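You operate a simulated robot arm through the tools that you are given. There is no shell and no other tool.

The job below is to be done with a simulated robot arm. You get a single attempt, and the scene is never put back.

JOB
Zero the paint meter, then open the cover over its probe.
Fine: shut the cover and switch the meter on first; press ZERO once; leave the meter on.

It is judged by the outcome, as a careful person would: the job done as asked, and still so three seconds after it is handed in. It fails if anything else is knocked over, pushed out of place, dropped, spilled or broken. A push-on lid holds only when it is set on centred and level and pressed home; a screw cap is set on level and turned clockwise until tight.

ROBOT AND FRAMES
A 7-joint arm with a two-finger parallel gripper, fixed in place. Base frame: the origin is at the foot of the arm, x ahead of it, y to its left, z up. Lengths are in mm, angles in degrees, forces in N, time in s.
Its first joint turns from -166.0 to 166.0 degrees. Payload 4.4 kg.
The TCP is the grasp point between the finger pads, 23 mm short of the fingertips. In the tool frame z runs along the fingers and y along their closing line. Largest opening 94 mm; finger width 38, thickness 10; the body of the gripper, 54 by 96 mm, starts 39 mm behind the TCP.
Orientation is that of the tool frame in the base frame, as [roll, pitch, yaw] about the fixed x, y, z axes, in that order (R = Rz(yaw) Ry(pitch) Rx(roll)). With the fingers straight down and closing along the base's y, the tool's x points along the base's -x, its y along +y and its z along -z.

CONTROLS
- The arm moves only by the tool jog_arm. Its argument "rows" is a list of rows, each a list of 2 entries, a list of its own where there are three numbers: the shift along the base's x, y, z in units of 50 mm (1.0 is 50 mm), then the turn, a rotation vector about the base's x, y, z in units of 5 degrees (1.0 is 5 degrees). In form: [[[x, y, z], [ax, ay, az]], ...]. A call has 1 to 20 rows; each row shifts and turns the commanded pose from where the row before left it. "grip" is the gripper command, from -1 (fully open) to 1 (shut), values between in proportion, set as the call begins (left out, the last holds). A call with a number of a shift or a turn outside -1 to 1 is refused whole. A row lasts 0.2 s, in which the tool goes at most 50 mm and 8.6 degrees; a call with a longer step from one row to the next is refused whole, and so is a gripper value outside its range. Where a pose cannot be reached the arm comes as near as it can. A force on the tool above 90 N (or 10 N above the force at the start of the call, whichever is more), or a blocked arm, ends the call early, and 0.2 s more pass. The fingers move at their own pace (about 72 mm/s each) and stop on an object; they squeeze with about 22 N. The grip force told is the motor's: it shows also when the fingers shut on nothing. Time passes only in rows, and 0.2 s behind the last, so rows that do not move let the fingers close. It gives the time, the measured TCP pose, the force on the tool (base axes), the opening and the grip force at its end, in the units of the frame above (readings bear some noise), with the torque about the TCP (base axes, N m) and any sound that the robot's microphone picked up, and new pictures: "show" is both (left out), scene, wrist or none.
- Cameras (640 x 400 px; columns grow to the right, rows downward): "scene" is fixed at [49.2, 499.6, 1567.7]; the picture's right is [-0.02, -1.00, 0.00], its down [-0.52, 0.01, -0.85] and it looks along [0.85, -0.01, -0.52] (base axes); focal length 366 px, centre (320, 200). "wrist" rides on the gripper at [86, 16, -75] in the tool frame; the picture's right is [-0.18, 0.98, 0.00], its down [-0.58, -0.11, -0.81] and it looks along [-0.79, -0.15, 0.59] (tool axes); focal length 243 px, centre (320, 200).
- point_at(camera, pixels): for up to 12 pixels [column, row] of the newest picture of that camera ("zoom" is the newest enlarged one), the place [x, y, z] in the base frame of the surface seen there, good to about 2 mm. It takes no simulated time.
- inspect(camera, box): a new picture of the part [left, top, right, bottom] of that camera's present view, enlarged. It takes no simulated time.
- hand_in(): hands the job in; it is judged then, once.

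Open the gripper and draw the arm clear of the work before you hand the job in, unless the task says otherwise.

The tools are called after "Emit:" as name(argument=value, ...) on one line, values as JSON. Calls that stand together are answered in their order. jog_arm: Moves the arm, as the interface text tells. Its arguments: {"type":"object","properties":{"rows":{"type":"array","items":{"type":"array"}},"grip":{"type":"number"},"show":{"type":"string","enum":["both","scene","wrist","none"]}},"required":["rows"]} The other tools are called the same way: point_at (camera, pixels) gives the place of the surface under pixels of a picture; inspect (camera, box) takes an enlarged picture of a part of a camera's view; hand_in () hands the job in.

At the start:

```text
time_s: 0.0
tcp_pos: [871.0, 160.3, 1207.8]
ee_rot: [-180.0, -0.1, 180.0]
ft_force: [0.2, 0.8, -0.7]
moment: [0.04, 0.02, -0.04]
gripper_width: 94.1
grip_force: 0.0
```

scene: 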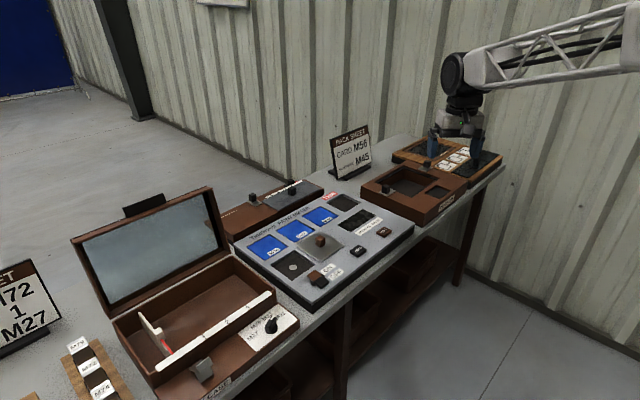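
wrist: 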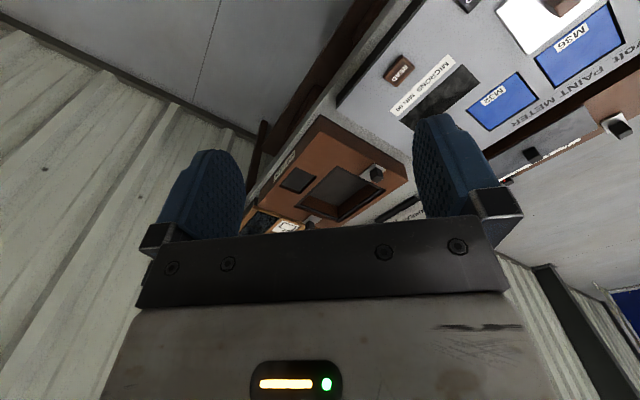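

The scene shows a paint meter panel around pixels (240-415, 190-310). I'll enlarge it to read labels.

Emit:
inspect(camera="scene", box=[220, 180, 420, 310])

Emit:
inspect(camera="scene", box=[270, 225, 370, 295])

```text
3.08 times, centred on (320, 245) of scene
```

zoom: 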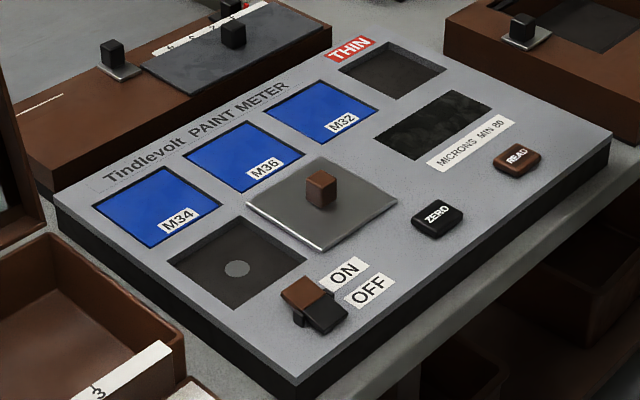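

```text
5.71 times, centred on (320, 260) of scene
```

zoom: 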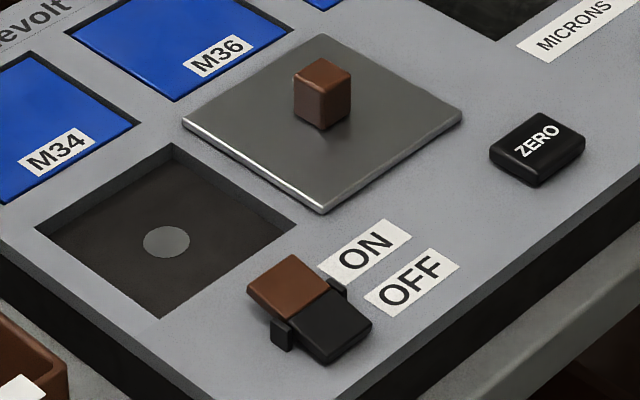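

The probe pit is at zoom (165,240), open; the sliding plate with a brown knob is at (322,95), the rocker at (310,310), and ZERO at (538,150). I'll measure these.

Emit:
point_at(camera="zoom", pixels=[[322, 72], [322, 122], [185, 122], [322, 210], [458, 118], [322, 36], [166, 241], [38, 232], [165, 315], [293, 222], [172, 147], [538, 140]])

Emit:
point_at(camera="zoom", pixels=[[290, 285], [250, 285], [290, 256], [328, 288], [288, 318], [330, 320], [370, 322], [328, 360], [283, 338], [362, 255], [410, 282], [250, 350]])

Emit:
inspect(camera="scene", box=[300, 260, 350, 295])

```text
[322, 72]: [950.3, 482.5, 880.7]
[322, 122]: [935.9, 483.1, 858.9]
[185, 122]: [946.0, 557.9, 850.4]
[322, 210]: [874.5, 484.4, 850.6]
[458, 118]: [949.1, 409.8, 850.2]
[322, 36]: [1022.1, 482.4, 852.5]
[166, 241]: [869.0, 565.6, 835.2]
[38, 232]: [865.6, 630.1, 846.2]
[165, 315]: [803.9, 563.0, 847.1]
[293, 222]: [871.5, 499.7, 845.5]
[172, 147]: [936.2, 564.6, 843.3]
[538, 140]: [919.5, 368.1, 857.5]
```

```text
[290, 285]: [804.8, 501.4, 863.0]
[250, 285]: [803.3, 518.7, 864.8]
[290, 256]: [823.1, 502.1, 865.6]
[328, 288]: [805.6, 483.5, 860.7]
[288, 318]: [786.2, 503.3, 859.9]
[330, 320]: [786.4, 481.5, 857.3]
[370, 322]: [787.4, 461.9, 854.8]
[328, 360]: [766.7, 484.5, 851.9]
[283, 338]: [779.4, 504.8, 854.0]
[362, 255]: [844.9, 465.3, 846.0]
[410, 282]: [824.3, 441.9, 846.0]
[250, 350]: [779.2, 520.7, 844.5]
```

```text
11.43 times, centred on (325, 278) of scene
```

zoom: 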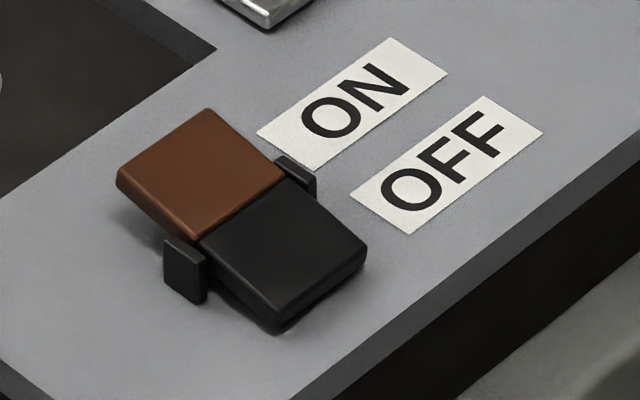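

The rocker is at OFF (black end down, brown ON end raised, z≈865). The cover must slide about 113 mm along [-0.7,+0.7] over the pit. I'll check neighbouring heights (case lid, display, sides) for clearance.

Emit:
point_at(camera="scene", pixels=[[210, 190], [225, 245], [75, 242], [115, 315], [237, 245], [300, 310], [413, 228], [275, 290], [240, 265], [365, 222], [355, 251], [384, 232]])

Emit:
inspect(camera="scene", box=[300, 195, 400, 265])

Emit:
inspect(camera="scene", box=[60, 170, 310, 400])

```text
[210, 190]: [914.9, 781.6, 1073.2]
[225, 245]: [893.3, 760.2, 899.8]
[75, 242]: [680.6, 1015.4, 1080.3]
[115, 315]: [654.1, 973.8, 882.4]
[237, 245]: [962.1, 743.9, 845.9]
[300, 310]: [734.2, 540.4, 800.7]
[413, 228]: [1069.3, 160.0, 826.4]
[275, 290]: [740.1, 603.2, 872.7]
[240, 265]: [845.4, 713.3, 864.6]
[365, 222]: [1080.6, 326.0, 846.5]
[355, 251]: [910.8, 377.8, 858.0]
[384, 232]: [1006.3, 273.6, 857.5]
```

```text
5.71 times, centred on (350, 230) of scene
```

zoom: 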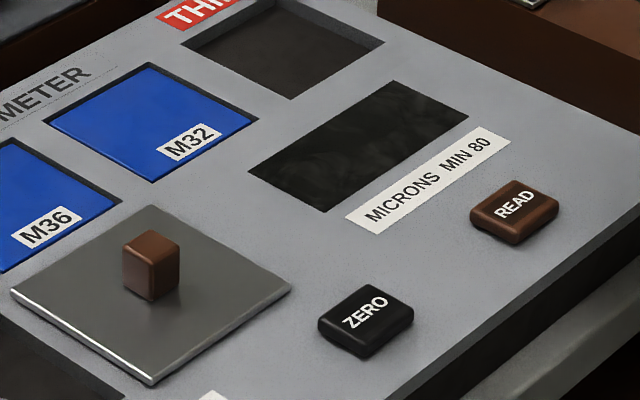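

```text
1.74 times, centred on (185, 285) of scene
```

zoom: 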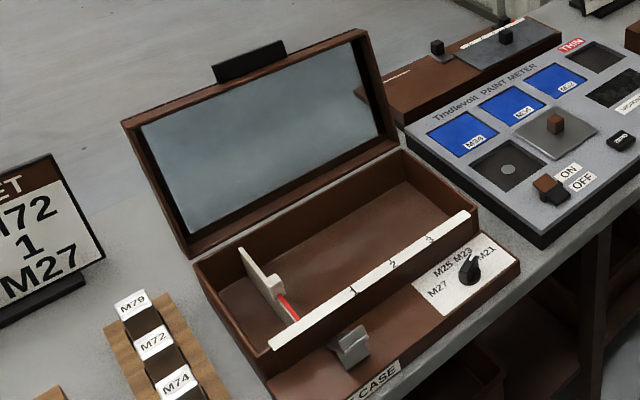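

Path is clear. I move above the knob at about (949,483), z 980, turning +45° so the fingers close along the slide direction.

Emit:
jog_arm(rows=[[[0.173, 0.718, -0.3], [0, 0, 1]], [[0.173, 0.718, -0.5], [0, 0, 1]], [[0.173, 0.718, -0.5], [0, 0, 1]], [[0.173, 0.718, -0.5], [0, 0, 1]], [[0.173, 0.718, -0.5], [0, 0, 1]], [[0.173, 0.718, -0.5], [0, 0, 1]], [[0.173, 0.718, -0.5], [0, 0, 1]], [[0.173, 0.718, -0.5], [0, 0, 1]], [[0.173, 0.718, -0.5], [0, 0, 1]], [[0, 0, 0], [0, 0, 0]]], grip=-1)

```text
time_s: 2.2
tcp_pos: [949.3, 481.9, 993.6]
ee_rot: [180.0, 0.0, -134.9]
ft_force: [-0.3, 0.4, -0.1]
moment: [-0.02, 0.01, -0.01]
gripper_width: 94.0
grip_force: 0.0
```

scene: 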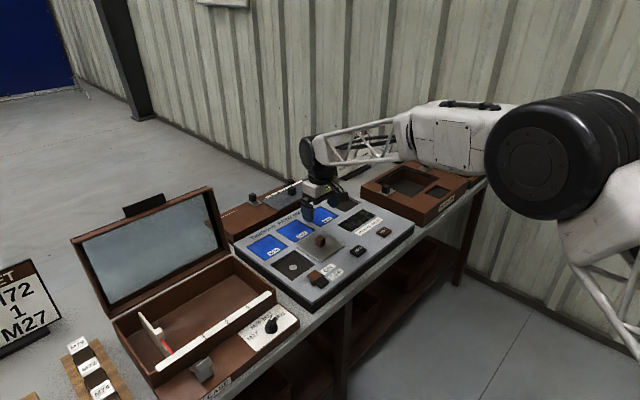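
wrist: 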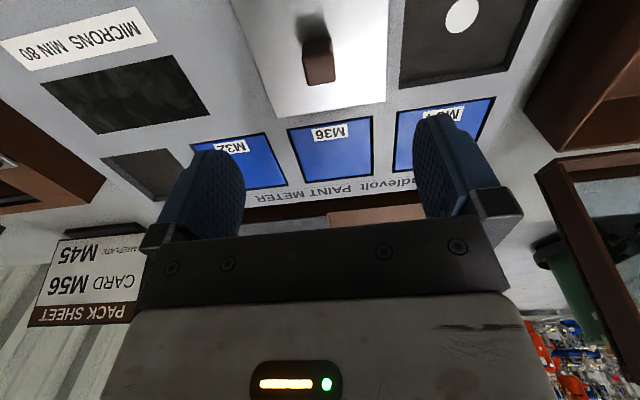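

The reach is fine (949,482,994). I measure the knob in the wrist view (about (319,60)) and the plate again.

Emit:
inspect(camera="wrist", box=[220, 0, 420, 125])

Emit:
point_at(camera="wrist", pixels=[[305, 60], [333, 60], [318, 68], [318, 48], [304, 41], [330, 40], [450, 15], [270, 110], [384, 100]])

```text
3.20 times, centred on (320, 62) of wrist
```

zoom: 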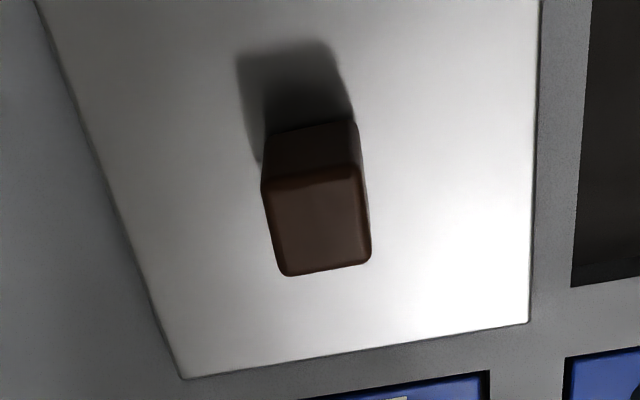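

```text
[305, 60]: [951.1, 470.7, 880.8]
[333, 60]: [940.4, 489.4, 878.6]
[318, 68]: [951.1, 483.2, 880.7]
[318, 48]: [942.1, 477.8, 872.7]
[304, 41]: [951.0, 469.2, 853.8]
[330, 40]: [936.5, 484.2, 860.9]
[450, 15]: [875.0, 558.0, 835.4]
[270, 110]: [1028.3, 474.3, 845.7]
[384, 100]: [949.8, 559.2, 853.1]
```

Knob centre is about (949,482), top z 881, plate top 851. I descend to TCP z 880 (tips at 857) with open fingers, then close.

Emit:
jog_arm(rows=[[[0, 0, -0.6], [0, 0, 0]], [[0, 0, -0.6], [0, 0, 0]], [[0, 0, -0.5], [0, 0, 0]], [[0, 0, -0.37], [0, 0, 0]], [[0, 0, -0.2], [0, 0, 0]], [[0, 0, 0], [0, 0, 0]]])

Emit:
jog_arm(rows=[[[0, 0, 0], [0, 0, 0]], [[0, 0, 0], [0, 0, 0]], [[0, 0, 0], [0, 0, 0]], [[0, 0, 0], [0, 0, 0]]], grip=1)

```text
time_s: 3.6
tcp_pos: [951.3, 483.5, 880.9]
ee_rot: [-180.0, -0.1, -135.0]
ft_force: [0.4, 0.7, -0.1]
moment: [0.0, -0.01, -0.03]
gripper_width: 94.2
grip_force: 0.1
```

scene: 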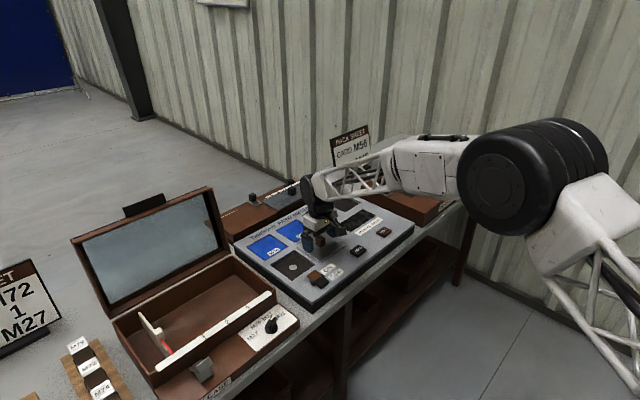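
wrist: 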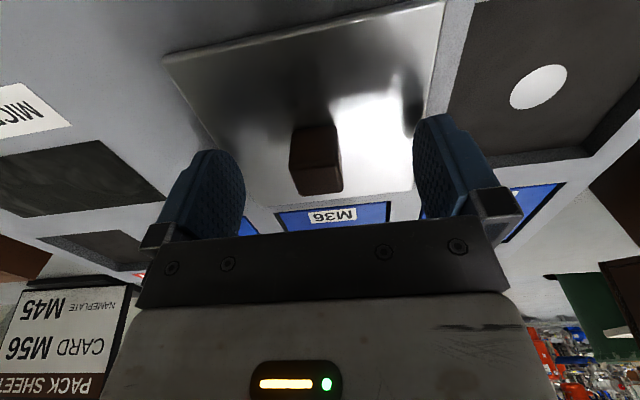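

```text
time_s: 4.6
tcp_pos: [949.5, 483.8, 880.6]
ee_rot: [180.0, 0.0, -135.0]
ft_force: [0.7, -0.2, -0.7]
moment: [0.26, -0.24, -0.07]
gripper_width: 24.1
grip_force: 45.6
```

scene: 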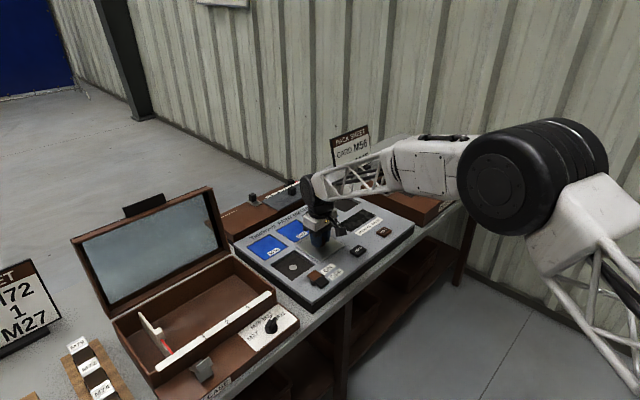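
wrist: 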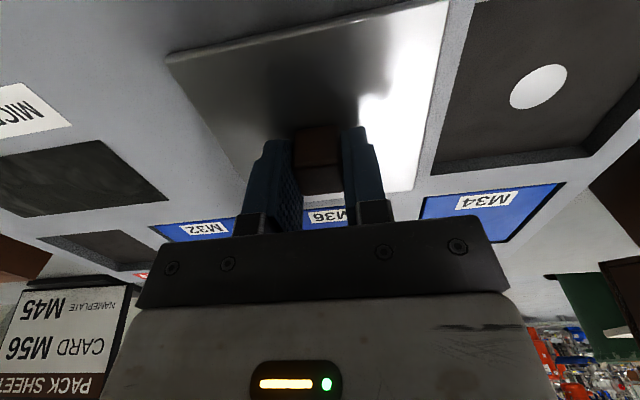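

The knob is gripped (24 mm). I slide 30 mm slowly toward the pit to see whether it moves freely.

Emit:
jog_arm(rows=[[[-0.1, 0.1, 0], [0, 0, 0]], [[-0.1, 0.1, 0], [0, 0, 0]], [[-0.1, 0.1, 0], [0, 0, 0]], [[-0.1, 0.1, 0], [0, 0, 0]], [[0, 0, 0], [0, 0, 0]]])

```text
time_s: 5.8
tcp_pos: [929.6, 503.9, 881.3]
ee_rot: [-180.0, 0.2, -135.0]
ft_force: [22.4, 23.8, 2.9]
moment: [0.32, -0.27, -0.05]
gripper_width: 24.1
grip_force: 45.4
```

scene: 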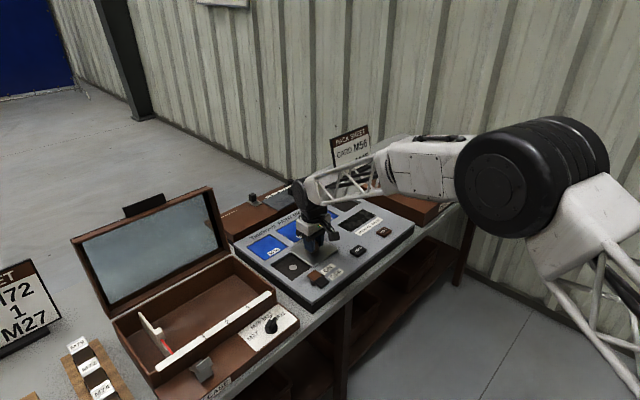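
wrist: 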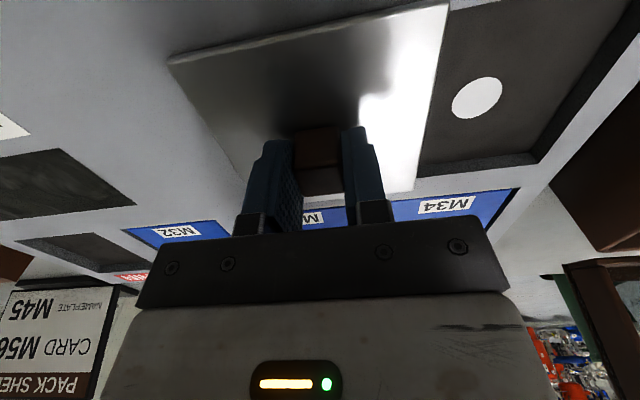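

The cover slides, with about 33 N side load toward [+,+], so the track bears slightly away from my line. I continue with a small correction and watch the force.

Emit:
jog_arm(rows=[[[-0.095, 0.105, 0], [0, 0, 0]], [[-0.095, 0.105, 0], [0, 0, 0]], [[-0.095, 0.105, 0], [0, 0, 0]], [[-0.095, 0.105, 0], [0, 0, 0]], [[0, 0, 0], [0, 0, 0]]], show="none")

```text
time_s: 7.0
tcp_pos: [909.8, 522.1, 881.3]
ee_rot: [180.0, 0.0, -135.0]
ft_force: [1.6, -0.9, 20.0]
moment: [-0.01, -0.12, 0.0]
gripper_width: 24.0
grip_force: 44.9
```

Side load is gone; there is now +20 N vertical. I continue with a tiny upward trim, and look.

Emit:
jog_arm(rows=[[[-0.1, 0.103, 0.01], [0, 0, 0]], [[-0.1, 0.103, 0], [0, 0, 0]], [[-0.1, 0.103, 0], [0, 0, 0]], [[0, 0, 0], [0, 0, 0]]])

```text
time_s: 8.0
tcp_pos: [894.4, 538.6, 881.4]
ee_rot: [-179.9, 0.0, -135.0]
ft_force: [-18.5, -20.0, 17.2]
moment: [-0.25, 0.18, -0.04]
gripper_width: 23.9
grip_force: 45.0
```

scene: 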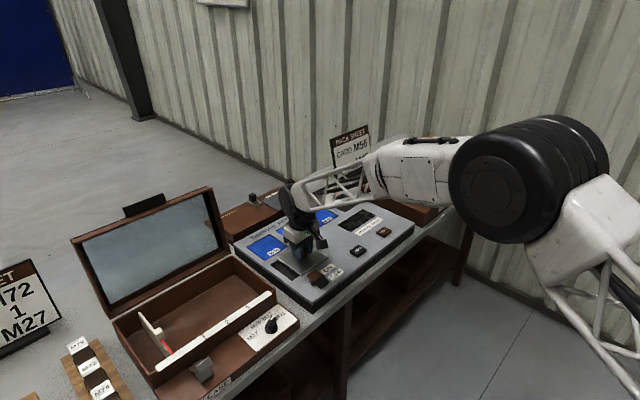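
wrist: 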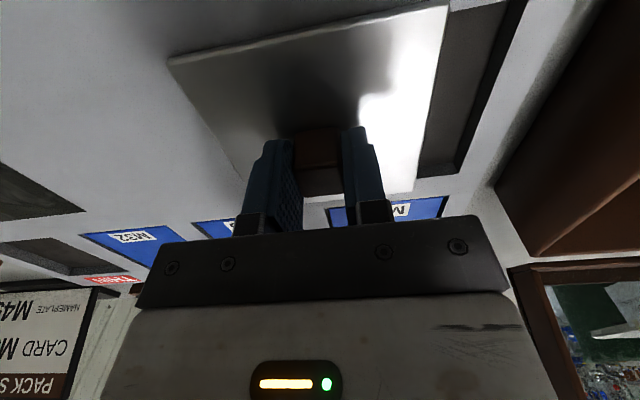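

About 78 mm done; side load is now -27 N the other way. I bias back and continue.

Emit:
jog_arm(rows=[[[-0.108, 0.092, 0.006], [0, 0, 0]], [[-0.102, 0.098, 0], [0, 0, 0]], [[-0.1, 0.1, 0], [0, 0, 0]], [[0, 0, 0], [0, 0, 0]]])

```text
time_s: 9.0
tcp_pos: [879.2, 554.0, 881.1]
ee_rot: [180.0, 0.1, -134.9]
ft_force: [2.8, 3.4, 7.9]
moment: [-0.03, -0.13, -0.22]
gripper_width: 23.8
grip_force: 45.2
```

scene: 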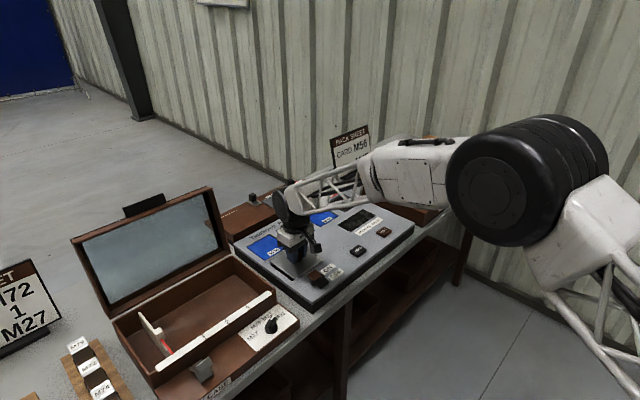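
wrist: 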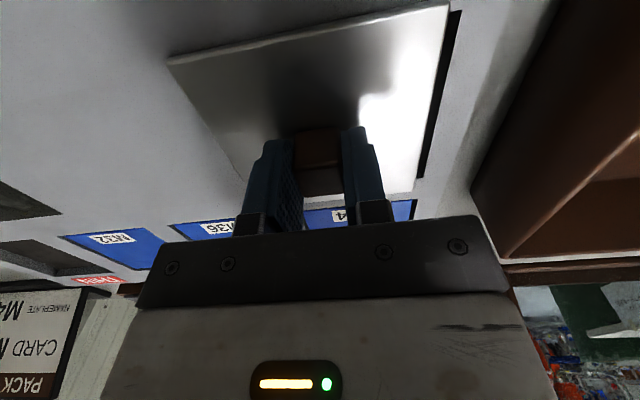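

Only a narrow sliver of pit remains at wrist (440,90). I push about 16 mm more in small steps, watching for an end stop.

Emit:
jog_arm(rows=[[[-0.08, 0.08, 0.004], [0, 0, 0]], [[-0.06, 0.06, 0], [0, 0, 0]], [[-0.06, 0.06, 0], [0, 0, 0]], [[0, 0, 0], [0, 0, 0]]])

```text
time_s: 10.0
tcp_pos: [868.6, 563.7, 880.9]
ee_rot: [180.0, 0.0, -135.0]
ft_force: [8.2, 6.7, 1.6]
moment: [1.01, -1.05, -0.03]
gripper_width: 24.0
grip_force: 45.7
```

scene: 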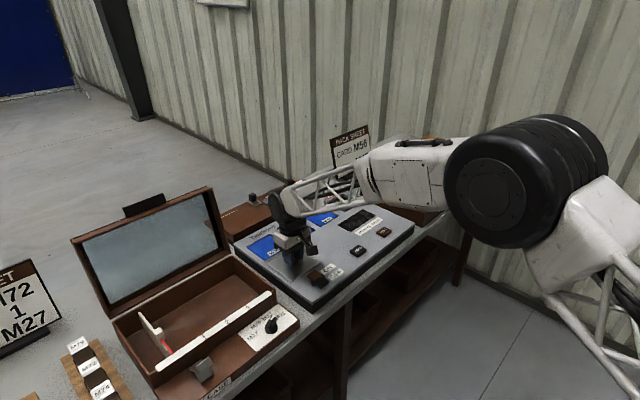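
wrist: 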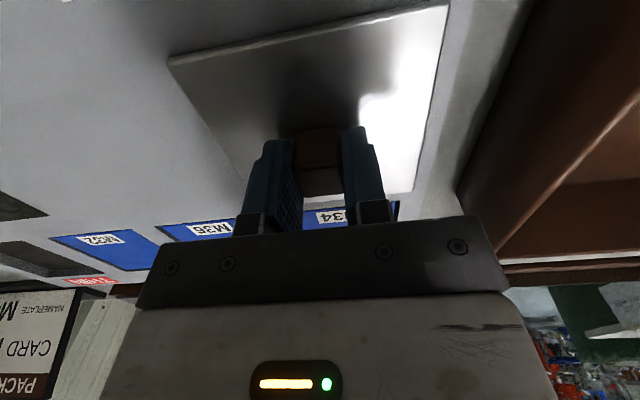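

The pit is covered. I nudge 4 mm more to check for an end stop.

Emit:
jog_arm(rows=[[[-0.03, 0.03, 0], [0, 0, 0]], [[-0.03, 0.03, 0], [0, 0, 0]], [[0, 0, 0], [0, 0, 0]]])

```text
time_s: 10.8
tcp_pos: [869.1, 564.9, 880.4]
ee_rot: [180.0, 0.0, -135.1]
ft_force: [67.4, -22.9, -9.8]
moment: [0.0, -0.47, 0.55]
gripper_width: 24.0
grip_force: 45.1
```

scene: 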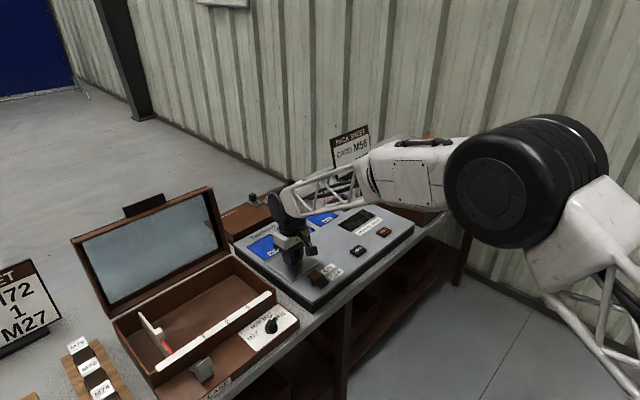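
wrist: 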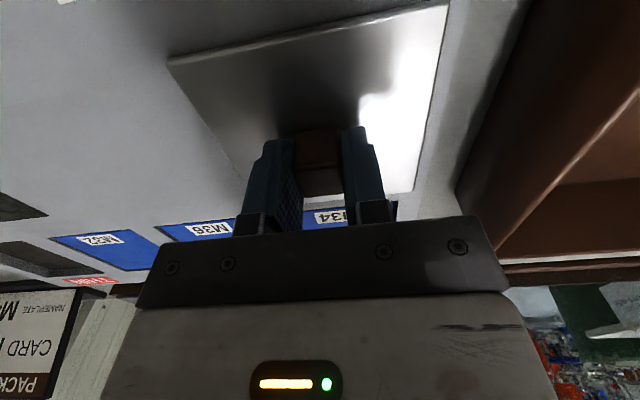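

The stop is reached (70 N, no movement). I relax the command 3 mm and open the fingers, then rise.

Emit:
jog_arm(rows=[[[-0.02, -0.02, 0], [0, 0, 0]], [[0.05, -0.05, 0], [0, 0, 0]], [[0, 0, 0], [0, 0, 0]]], show="none")

Emit:
jog_arm(rows=[[[0, 0, 0], [0, 0, 0]], [[0, 0, 0], [0, 0, 0]], [[0, 0, 0], [0, 0, 0]], [[0, 0, 0.5], [0, 0, 0]], [[0, 0, 0.7], [0, 0, 0]], [[0, 0, 0.7], [0, 0, 0]], [[0, 0, 0], [0, 0, 0]]], grip=-0.2)

```text
time_s: 11.6
tcp_pos: [867.6, 563.4, 880.8]
ee_rot: [180.0, -0.1, -135.0]
ft_force: [49.6, -27.1, -1.7]
moment: [0.34, -1.05, -0.09]
gripper_width: 24.1
grip_force: 44.9
```

```text
time_s: 13.2
tcp_pos: [866.7, 563.5, 978.2]
ee_rot: [-180.0, 0.1, -135.0]
ft_force: [0.0, 0.1, 0.6]
moment: [0.01, -0.01, 0.02]
gripper_width: 56.4
grip_force: 0.0
```

scene: 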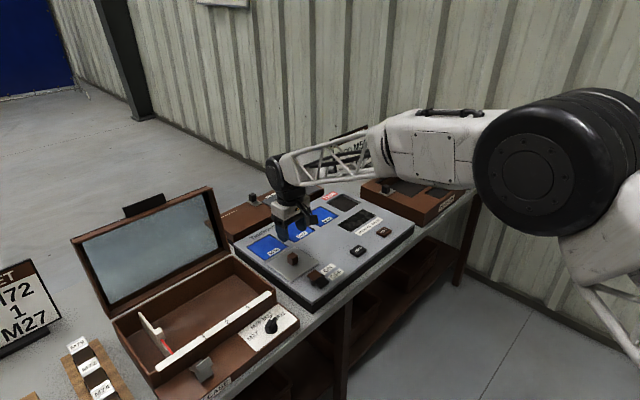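
wrist: 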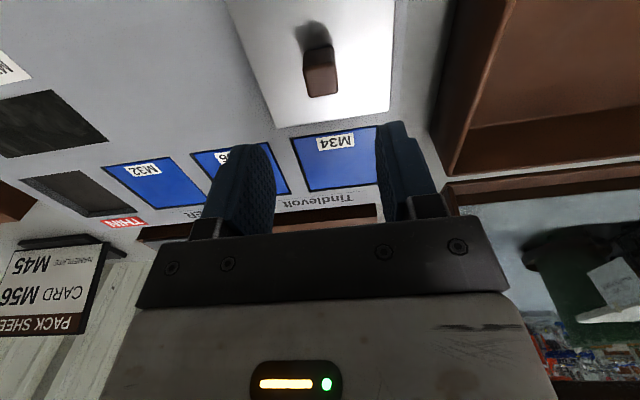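

The cover now lies over the probe. Next: close the gripper and move above the brown ON end of the rocker, at about (816,513).

Emit:
jog_arm(rows=[[[-0.5, -0.5, 0], [0, 0, 0]], [[-0.5, -0.5, -0.3], [0, 0, 0]], [[0, 0, -0.5], [0, 0, 0]], [[0, 0, -0.5], [0, 0, 0]], [[0, 0, 0], [0, 0, 0]]], grip=1)

Emit:
inspect(camera="scene", box=[260, 200, 380, 300])

```text
time_s: 14.4
tcp_pos: [817.3, 514.3, 911.4]
ee_rot: [180.0, 0.0, -135.0]
ft_force: [-0.4, 0.1, -0.1]
moment: [0.01, -0.02, -0.03]
gripper_width: 0.0
grip_force: 21.9
```

scene: 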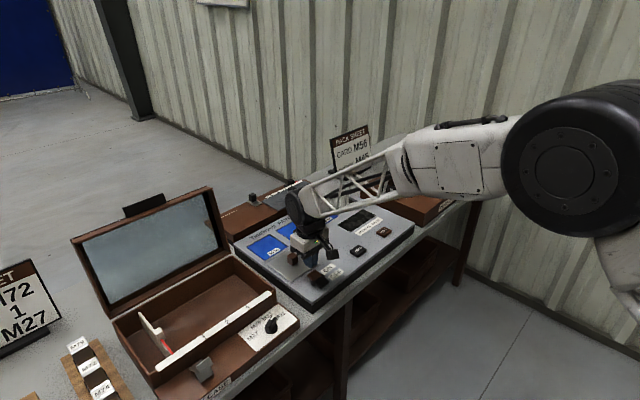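
wrist: 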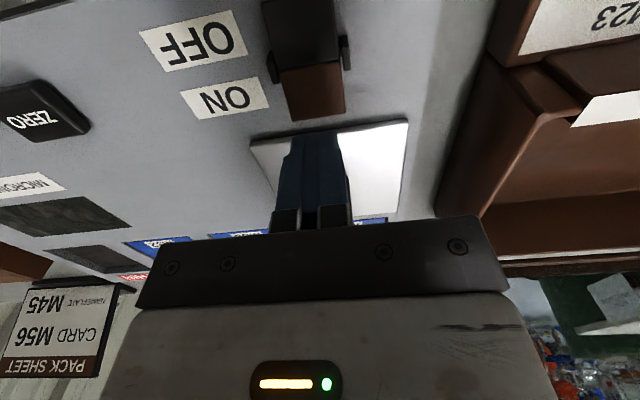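

```text
4.00 times, centred on (320, 250) of scene
```

zoom: 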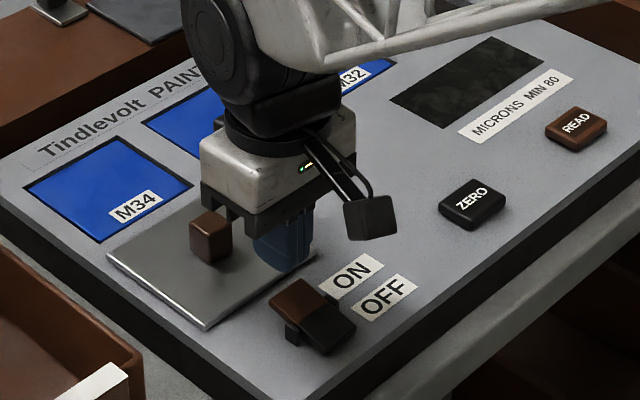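

I check the rocker's position in the wrist view (brown face about (313,90)) against the fingers' line.

Emit:
point_at(camera="wrist", pixels=[[285, 75], [338, 72], [292, 118], [343, 112], [313, 90], [275, 142], [400, 125], [260, 148]])

Emit:
inspect(camera="wrist", box=[220, 0, 420, 125])

```text
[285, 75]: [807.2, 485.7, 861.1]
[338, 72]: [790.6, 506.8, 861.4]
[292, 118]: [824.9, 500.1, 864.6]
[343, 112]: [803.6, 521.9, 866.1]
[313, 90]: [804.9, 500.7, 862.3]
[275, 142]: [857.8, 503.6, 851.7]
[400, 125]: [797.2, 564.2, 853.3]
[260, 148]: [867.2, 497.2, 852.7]
```

```text
3.20 times, centred on (320, 62) of wrist
```

zoom: 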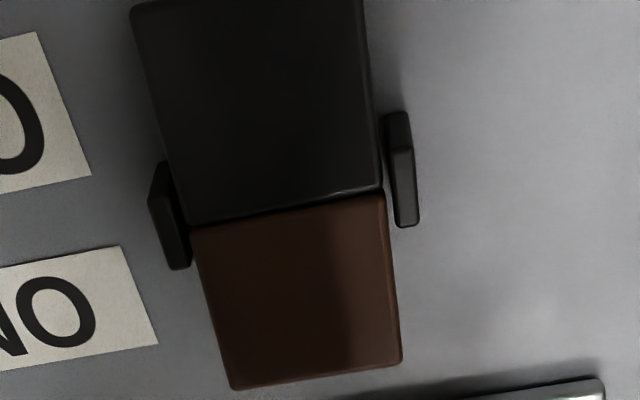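

The far edge of the brown end is at about (814,511,865), so the tips cover its outer ~15 mm. I press down in small steps to TCP z≈879.

Emit:
jog_arm(rows=[[[0, 0, -0.2], [0, 0, 0]], [[0, 0, -0.16], [0, 0, 0]], [[0, 0, -0.06], [0, 0, 0]], [[0, 0, -0.06], [0, 0, 0]], [[0, 0, -0.06], [0, 0, 0]], [[0, 0, -0.06], [0, 0, 0]], [[0, 0, 0], [0, 0, 0]]])

```text
time_s: 16.0
tcp_pos: [816.3, 513.5, 880.4]
ee_rot: [-180.0, 0.0, -135.0]
ft_force: [0.5, -0.1, 0.4]
moment: [-0.01, -0.02, 0.0]
gripper_width: 0.0
grip_force: 22.7
```

scene: 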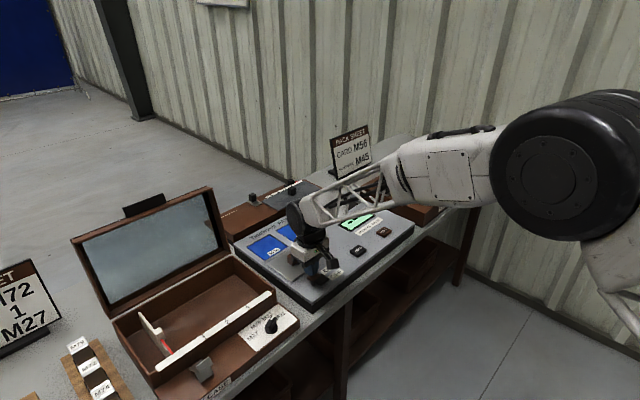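
wrist: 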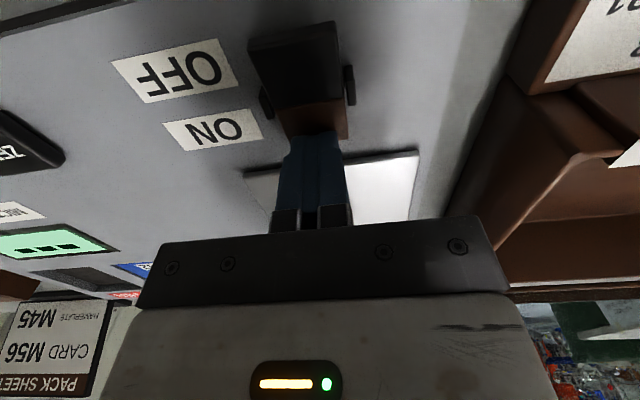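

The display lit green with dashes ("- - -"), so the meter is on and the rocker flipped. I lift and look.

Emit:
jog_arm(rows=[[[0, 0, 0.3], [0, 0, 0]], [[0, 0, 0.6], [0, 0, 0]], [[0, 0, 0.6], [0, 0, 0]], [[0, 0, 0], [0, 0, 0]]])

Emit:
inspect(camera="scene", box=[260, 190, 420, 300])

Emit:
inspect(camera="wrist", box=[0, 0, 420, 260])

```text
time_s: 17.0
tcp_pos: [818.4, 513.3, 957.5]
ee_rot: [-180.0, 0.0, -134.9]
ft_force: [-0.5, 0.4, 0.0]
moment: [-0.01, 0.0, 0.02]
gripper_width: 0.3
grip_force: 21.7
```

scene: 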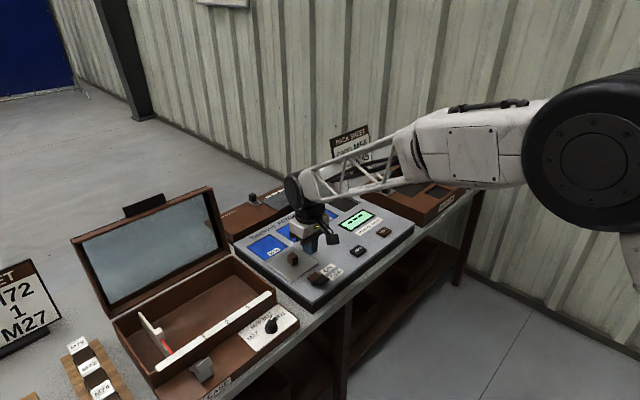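
wrist: 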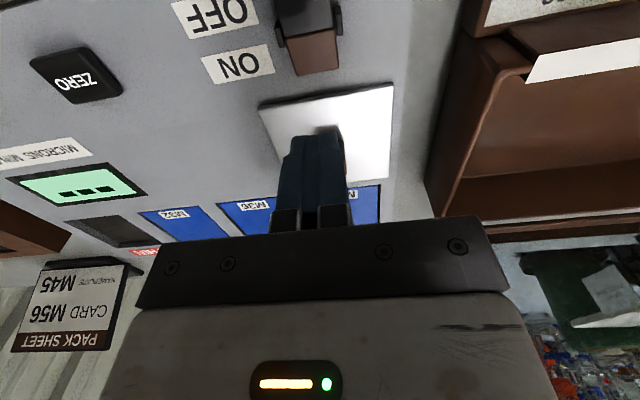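

```text
3.64 times, centred on (340, 245) of scene
```

zoom: 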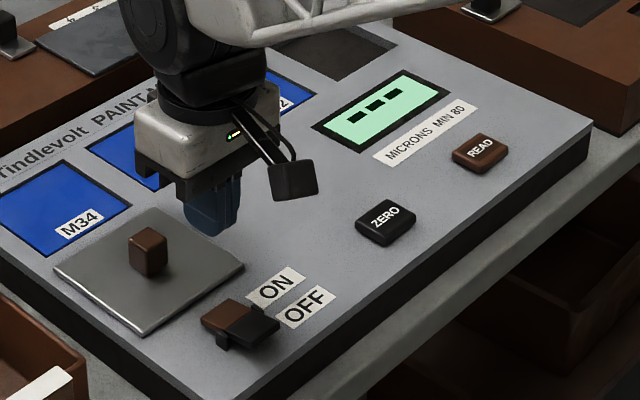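

```text
1.52 times, centred on (210, 130) of wrist
```

zoom: 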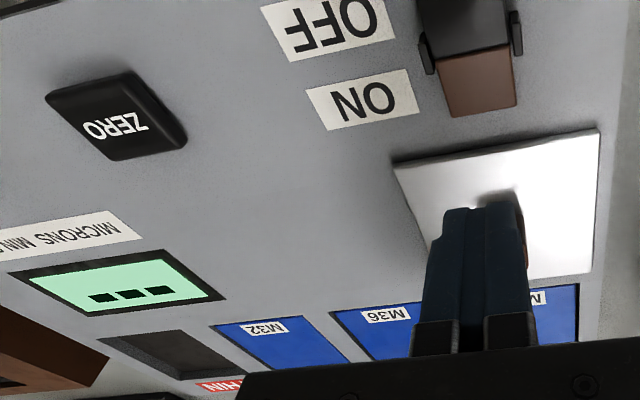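

Meter is on and the cover is shut. I measure the ZERO button in the scene zoom-in for a precise press.

Emit:
inspect(camera="scene", box=[335, 235, 385, 265])

Emit:
point_at(camera="wrist", pixels=[[75, 75], [35, 62], [82, 50], [118, 88], [75, 100]])

```text
12.80 times, centred on (360, 250) of scene
```

zoom: 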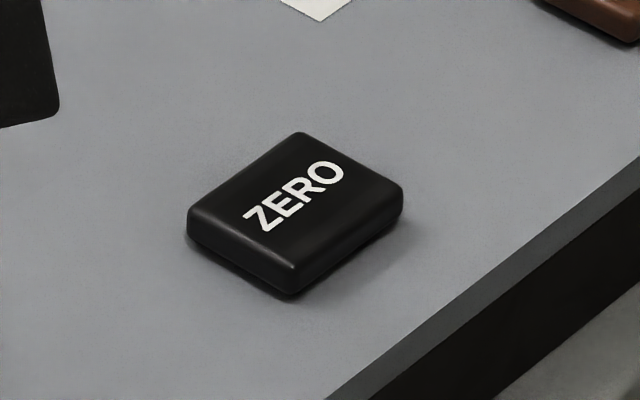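

```text
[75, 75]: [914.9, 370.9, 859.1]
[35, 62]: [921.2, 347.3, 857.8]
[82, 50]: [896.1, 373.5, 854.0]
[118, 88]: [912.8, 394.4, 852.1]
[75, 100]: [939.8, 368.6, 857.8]
```

I locate the button's top centre.

Emit:
point_at(camera="zoom", pixels=[[295, 200], [195, 212], [298, 138], [398, 190], [292, 262], [290, 320]])

```text
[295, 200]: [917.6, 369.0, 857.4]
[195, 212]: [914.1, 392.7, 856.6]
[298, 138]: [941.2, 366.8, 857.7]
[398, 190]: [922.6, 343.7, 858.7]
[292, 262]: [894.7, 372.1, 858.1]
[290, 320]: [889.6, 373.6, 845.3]
```

Button top centre is (918,369,858). I move over it and stop at TCP z≈890 (tips ≈9 mm above).

Emit:
jog_arm(rows=[[[0.4, -0.576, 0], [0, 0, 0]], [[0.4, -0.576, 0], [0, 0, 0]], [[0.4, -0.576, 0], [0, 0, 0]], [[0.4, -0.576, 0], [0, 0, 0]], [[0.4, -0.576, -0.3], [0, 0, 0]], [[0, 0, -0.5], [0, 0, 0]], [[0, 0, -0.4], [0, 0, 0]], [[0, 0, -0.14], [0, 0, 0]], [[0, 0, 0], [0, 0, 0]]])

Emit:
inspect(camera="scene", box=[300, 190, 420, 290])

```text
time_s: 19.0
tcp_pos: [917.1, 369.7, 889.8]
ee_rot: [180.0, 0.0, -135.0]
ft_force: [0.0, 0.2, -0.7]
moment: [0.0, 0.0, 0.0]
gripper_width: 0.0
grip_force: 21.6
```

scene: 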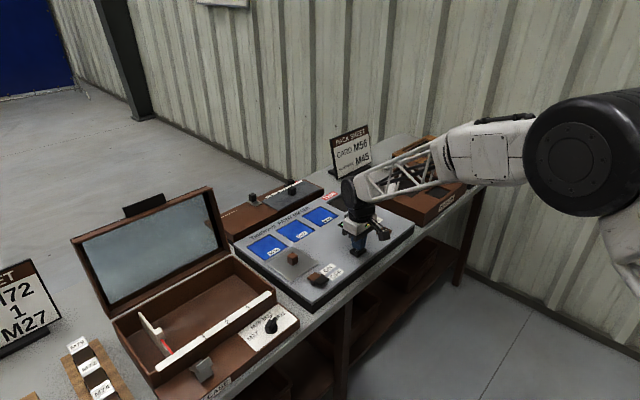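
wrist: 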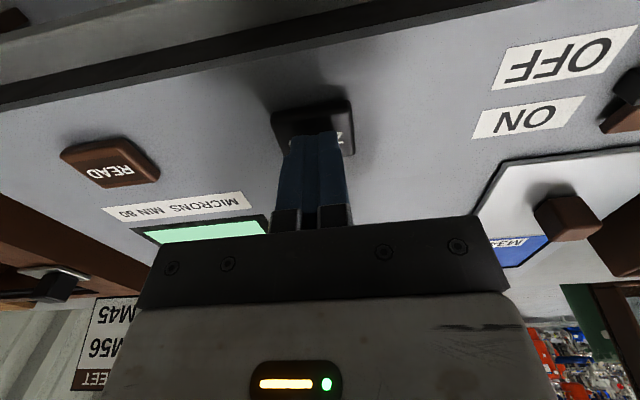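

```text
4.00 times, centred on (360, 240) of scene
```

zoom: 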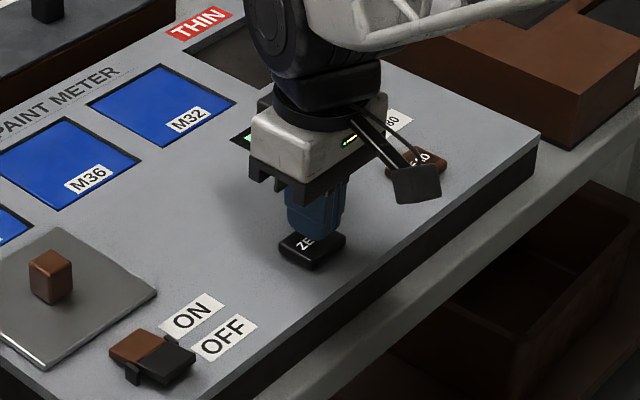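

The tips are over ZERO and nothing else is beneath them. I press down steadily: to TCP z≈878 in 2 mm steps, about 3 mm of button travel.

Emit:
jog_arm(rows=[[[0, 0, -0.08], [0, 0, 0]], [[0, 0, -0.06], [0, 0, 0]], [[0, 0, -0.04], [0, 0, 0]], [[0, 0, -0.03], [0, 0, 0]], [[0, 0, -0.03], [0, 0, 0]], [[0, 0, 0], [0, 0, 0]]])

```text
time_s: 20.4
tcp_pos: [916.3, 368.5, 877.6]
ee_rot: [179.9, -0.1, -135.0]
ft_force: [0.0, -0.9, 1.1]
moment: [-0.04, -0.03, 0.01]
gripper_width: 0.4
grip_force: 22.2
```

scene: 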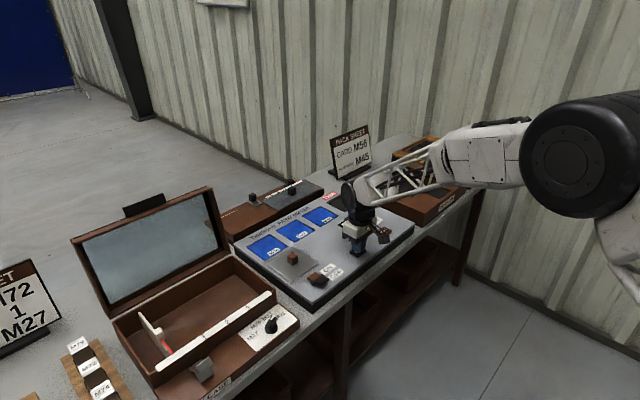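
wrist: 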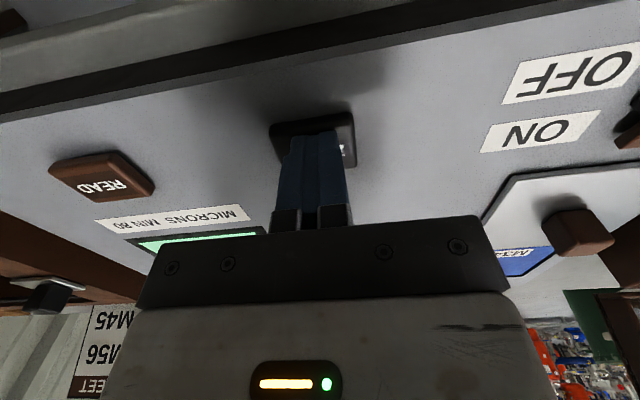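

Only ~1 N of contact so far and no sound. I continue down a little further without releasing.

Emit:
jog_arm(rows=[[[0, 0, -0.02], [0, 0, 0]], [[0, 0, -0.02], [0, 0, 0]], [[0, 0, 0], [0, 0, 0]]])

Emit:
inspect(camera="wrist", box=[120, 80, 420, 260])

```text
time_s: 21.2
tcp_pos: [917.0, 369.5, 875.7]
ee_rot: [-179.9, 0.0, -135.1]
ft_force: [1.3, 0.0, 2.7]
moment: [-0.01, -0.03, -0.02]
gripper_width: 0.2
grip_force: 22.4
heard: click
```

scene: 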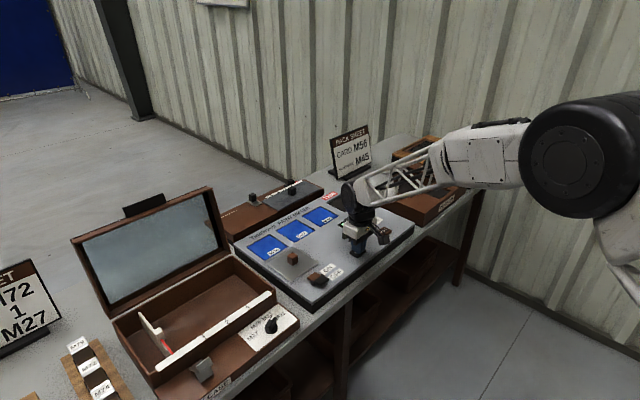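
wrist: 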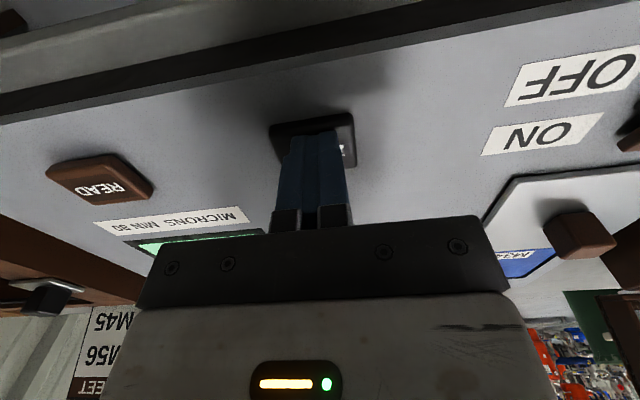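

```text
2.13 times, centred on (270, 170) of wrist
```

zoom: 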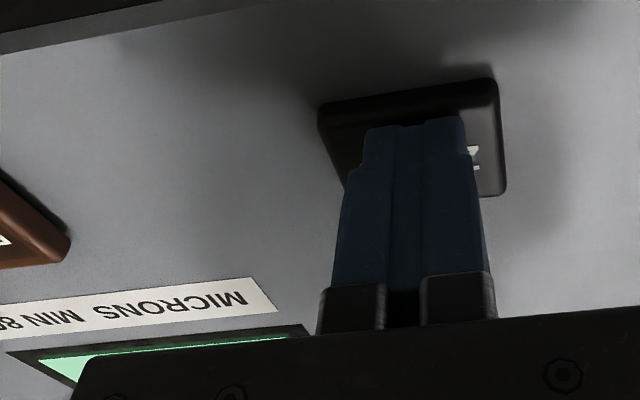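

A click was heard: ZERO is pressed once. I release straight up and read the display.

Emit:
jog_arm(rows=[[[0, 0, 0.4], [0, 0, 0]], [[0, 0, 0.7], [0, 0, 0]], [[0, 0, 0.7], [0, 0, 0]], [[0, 0, 0], [0, 0, 0]]])

Emit:
inspect(camera="wrist", box=[50, 80, 350, 280])

```text
time_s: 22.2
tcp_pos: [916.3, 370.2, 965.2]
ee_rot: [179.9, 0.0, -135.0]
ft_force: [-0.2, -0.4, -0.4]
moment: [-0.02, 0.0, 0.01]
gripper_width: 0.1
grip_force: 22.4
```

scene: 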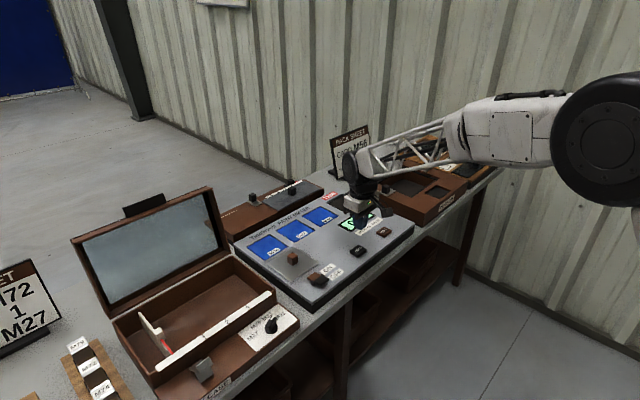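
wrist: 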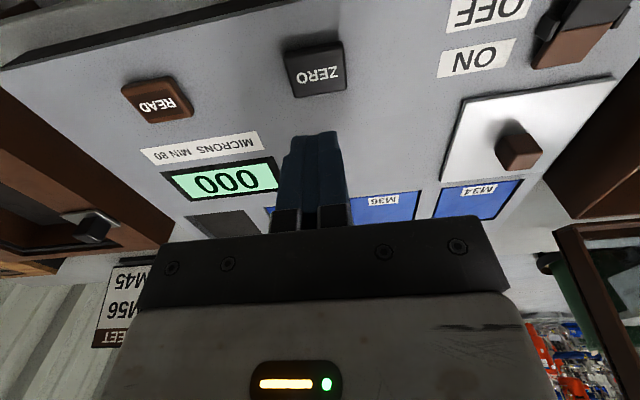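

```text
2.00 times, centred on (200, 180) of wrist
```

zoom: 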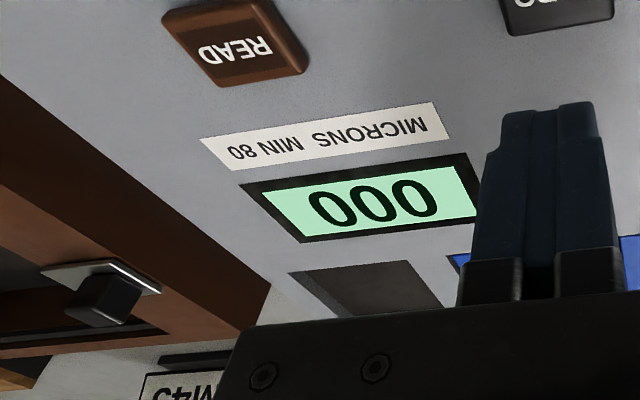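

Display reads 000: zeroed. Now I locate the cover knob (scene about (293,257)) to slide it back open.

Emit:
inspect(camera="scene", box=[260, 235, 340, 290])

Emit:
point_at(camera="wrist", pixels=[[518, 155], [500, 150], [540, 150], [615, 80], [545, 172], [440, 178], [466, 100]])

```text
7.27 times, centred on (300, 262) of scene
```

zoom: 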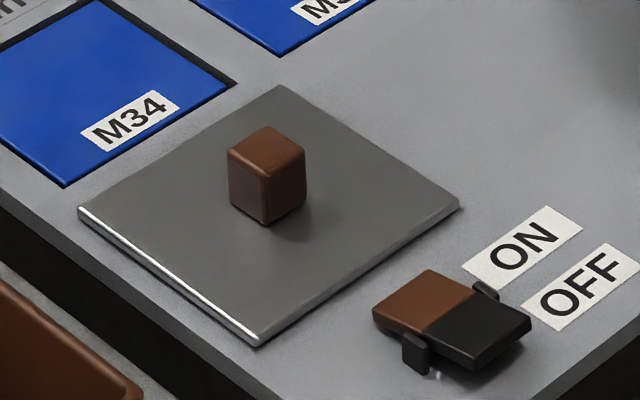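

```text
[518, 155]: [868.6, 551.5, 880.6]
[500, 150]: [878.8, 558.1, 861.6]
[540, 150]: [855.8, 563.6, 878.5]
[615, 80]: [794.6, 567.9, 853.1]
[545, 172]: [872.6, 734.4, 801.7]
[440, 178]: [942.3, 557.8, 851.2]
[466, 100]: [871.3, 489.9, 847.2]
```

Emit:
point_at(camera="zoom", pixels=[[267, 148], [232, 150], [300, 152], [267, 132], [268, 165], [80, 212], [258, 345], [458, 205], [280, 88]])

```text
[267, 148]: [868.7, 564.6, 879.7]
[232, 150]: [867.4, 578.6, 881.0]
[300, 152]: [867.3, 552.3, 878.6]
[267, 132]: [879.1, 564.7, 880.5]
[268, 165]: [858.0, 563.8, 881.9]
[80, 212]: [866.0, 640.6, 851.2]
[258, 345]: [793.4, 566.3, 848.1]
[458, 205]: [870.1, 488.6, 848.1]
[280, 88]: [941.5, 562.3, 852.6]
```

Knob centre is (868.5,564.5), top 881. I move above it with fingers open and descend to TCP z≈881.

Emit:
jog_arm(rows=[[[-0.194, 0.779, 0], [0, 0, 0]], [[-0.194, 0.779, 0], [0, 0, 0]], [[-0.194, 0.779, 0], [0, 0, 0]], [[-0.194, 0.779, 0], [0, 0, 0]], [[-0.194, 0.779, 0], [0, 0, 0]], [[0, 0, 0], [0, 0, 0]], [[0, 0, -0.5], [0, 0, 0]], [[0, 0, -0.5], [0, 0, 0]], [[0, 0, -0.4], [0, 0, 0]], [[0, 0, -0.27], [0, 0, 0]], [[0, 0, 0], [0, 0, 0]]], grip=-0.5)

```text
time_s: 24.6
tcp_pos: [868.5, 564.6, 881.4]
ee_rot: [-179.9, 0.0, -135.0]
ft_force: [-0.2, 0.4, 0.4]
moment: [-0.02, 0.02, 0.04]
gripper_width: 70.6
grip_force: 0.1
```

scene: 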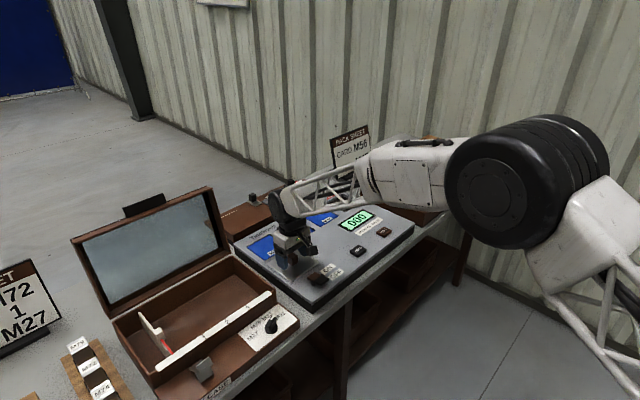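
wrist: 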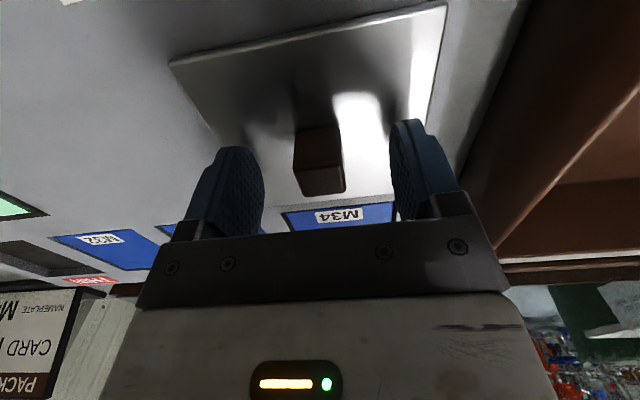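

The knob is between the fingers. I close loosely (≈28 mm around the 24 mm knob) so side loads don't build up, and push the cover back along [+,-].

Emit:
jog_arm(rows=[[[0, 0, 0], [0, 0, 0]], [[0, 0, 0], [0, 0, 0]], [[0.1, -0.1, 0], [0, 0, 0]], [[0.1, -0.1, 0], [0, 0, 0]], [[0.1, -0.1, 0], [0, 0, 0]], [[0.1, -0.1, 0], [0, 0, 0]], [[0.1, -0.1, 0], [0, 0, 0]], [[0.1, -0.1, 0], [0, 0, 0]], [[0, 0, 0], [0, 0, 0]]], grip=0.4)

```text
time_s: 26.6
tcp_pos: [897.7, 536.5, 880.7]
ee_rot: [-180.0, 0.1, -134.9]
ft_force: [-0.4, 1.6, 0.5]
moment: [0.02, 0.03, -0.04]
gripper_width: 28.9
grip_force: 0.8
```

scene: 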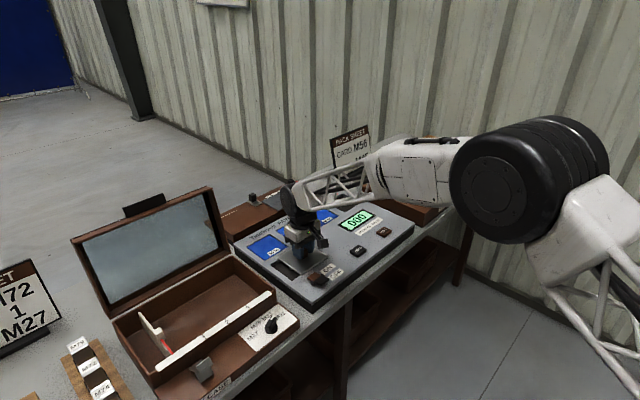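
wrist: 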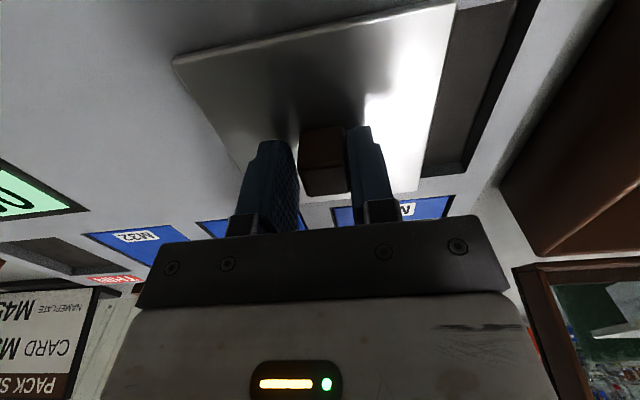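

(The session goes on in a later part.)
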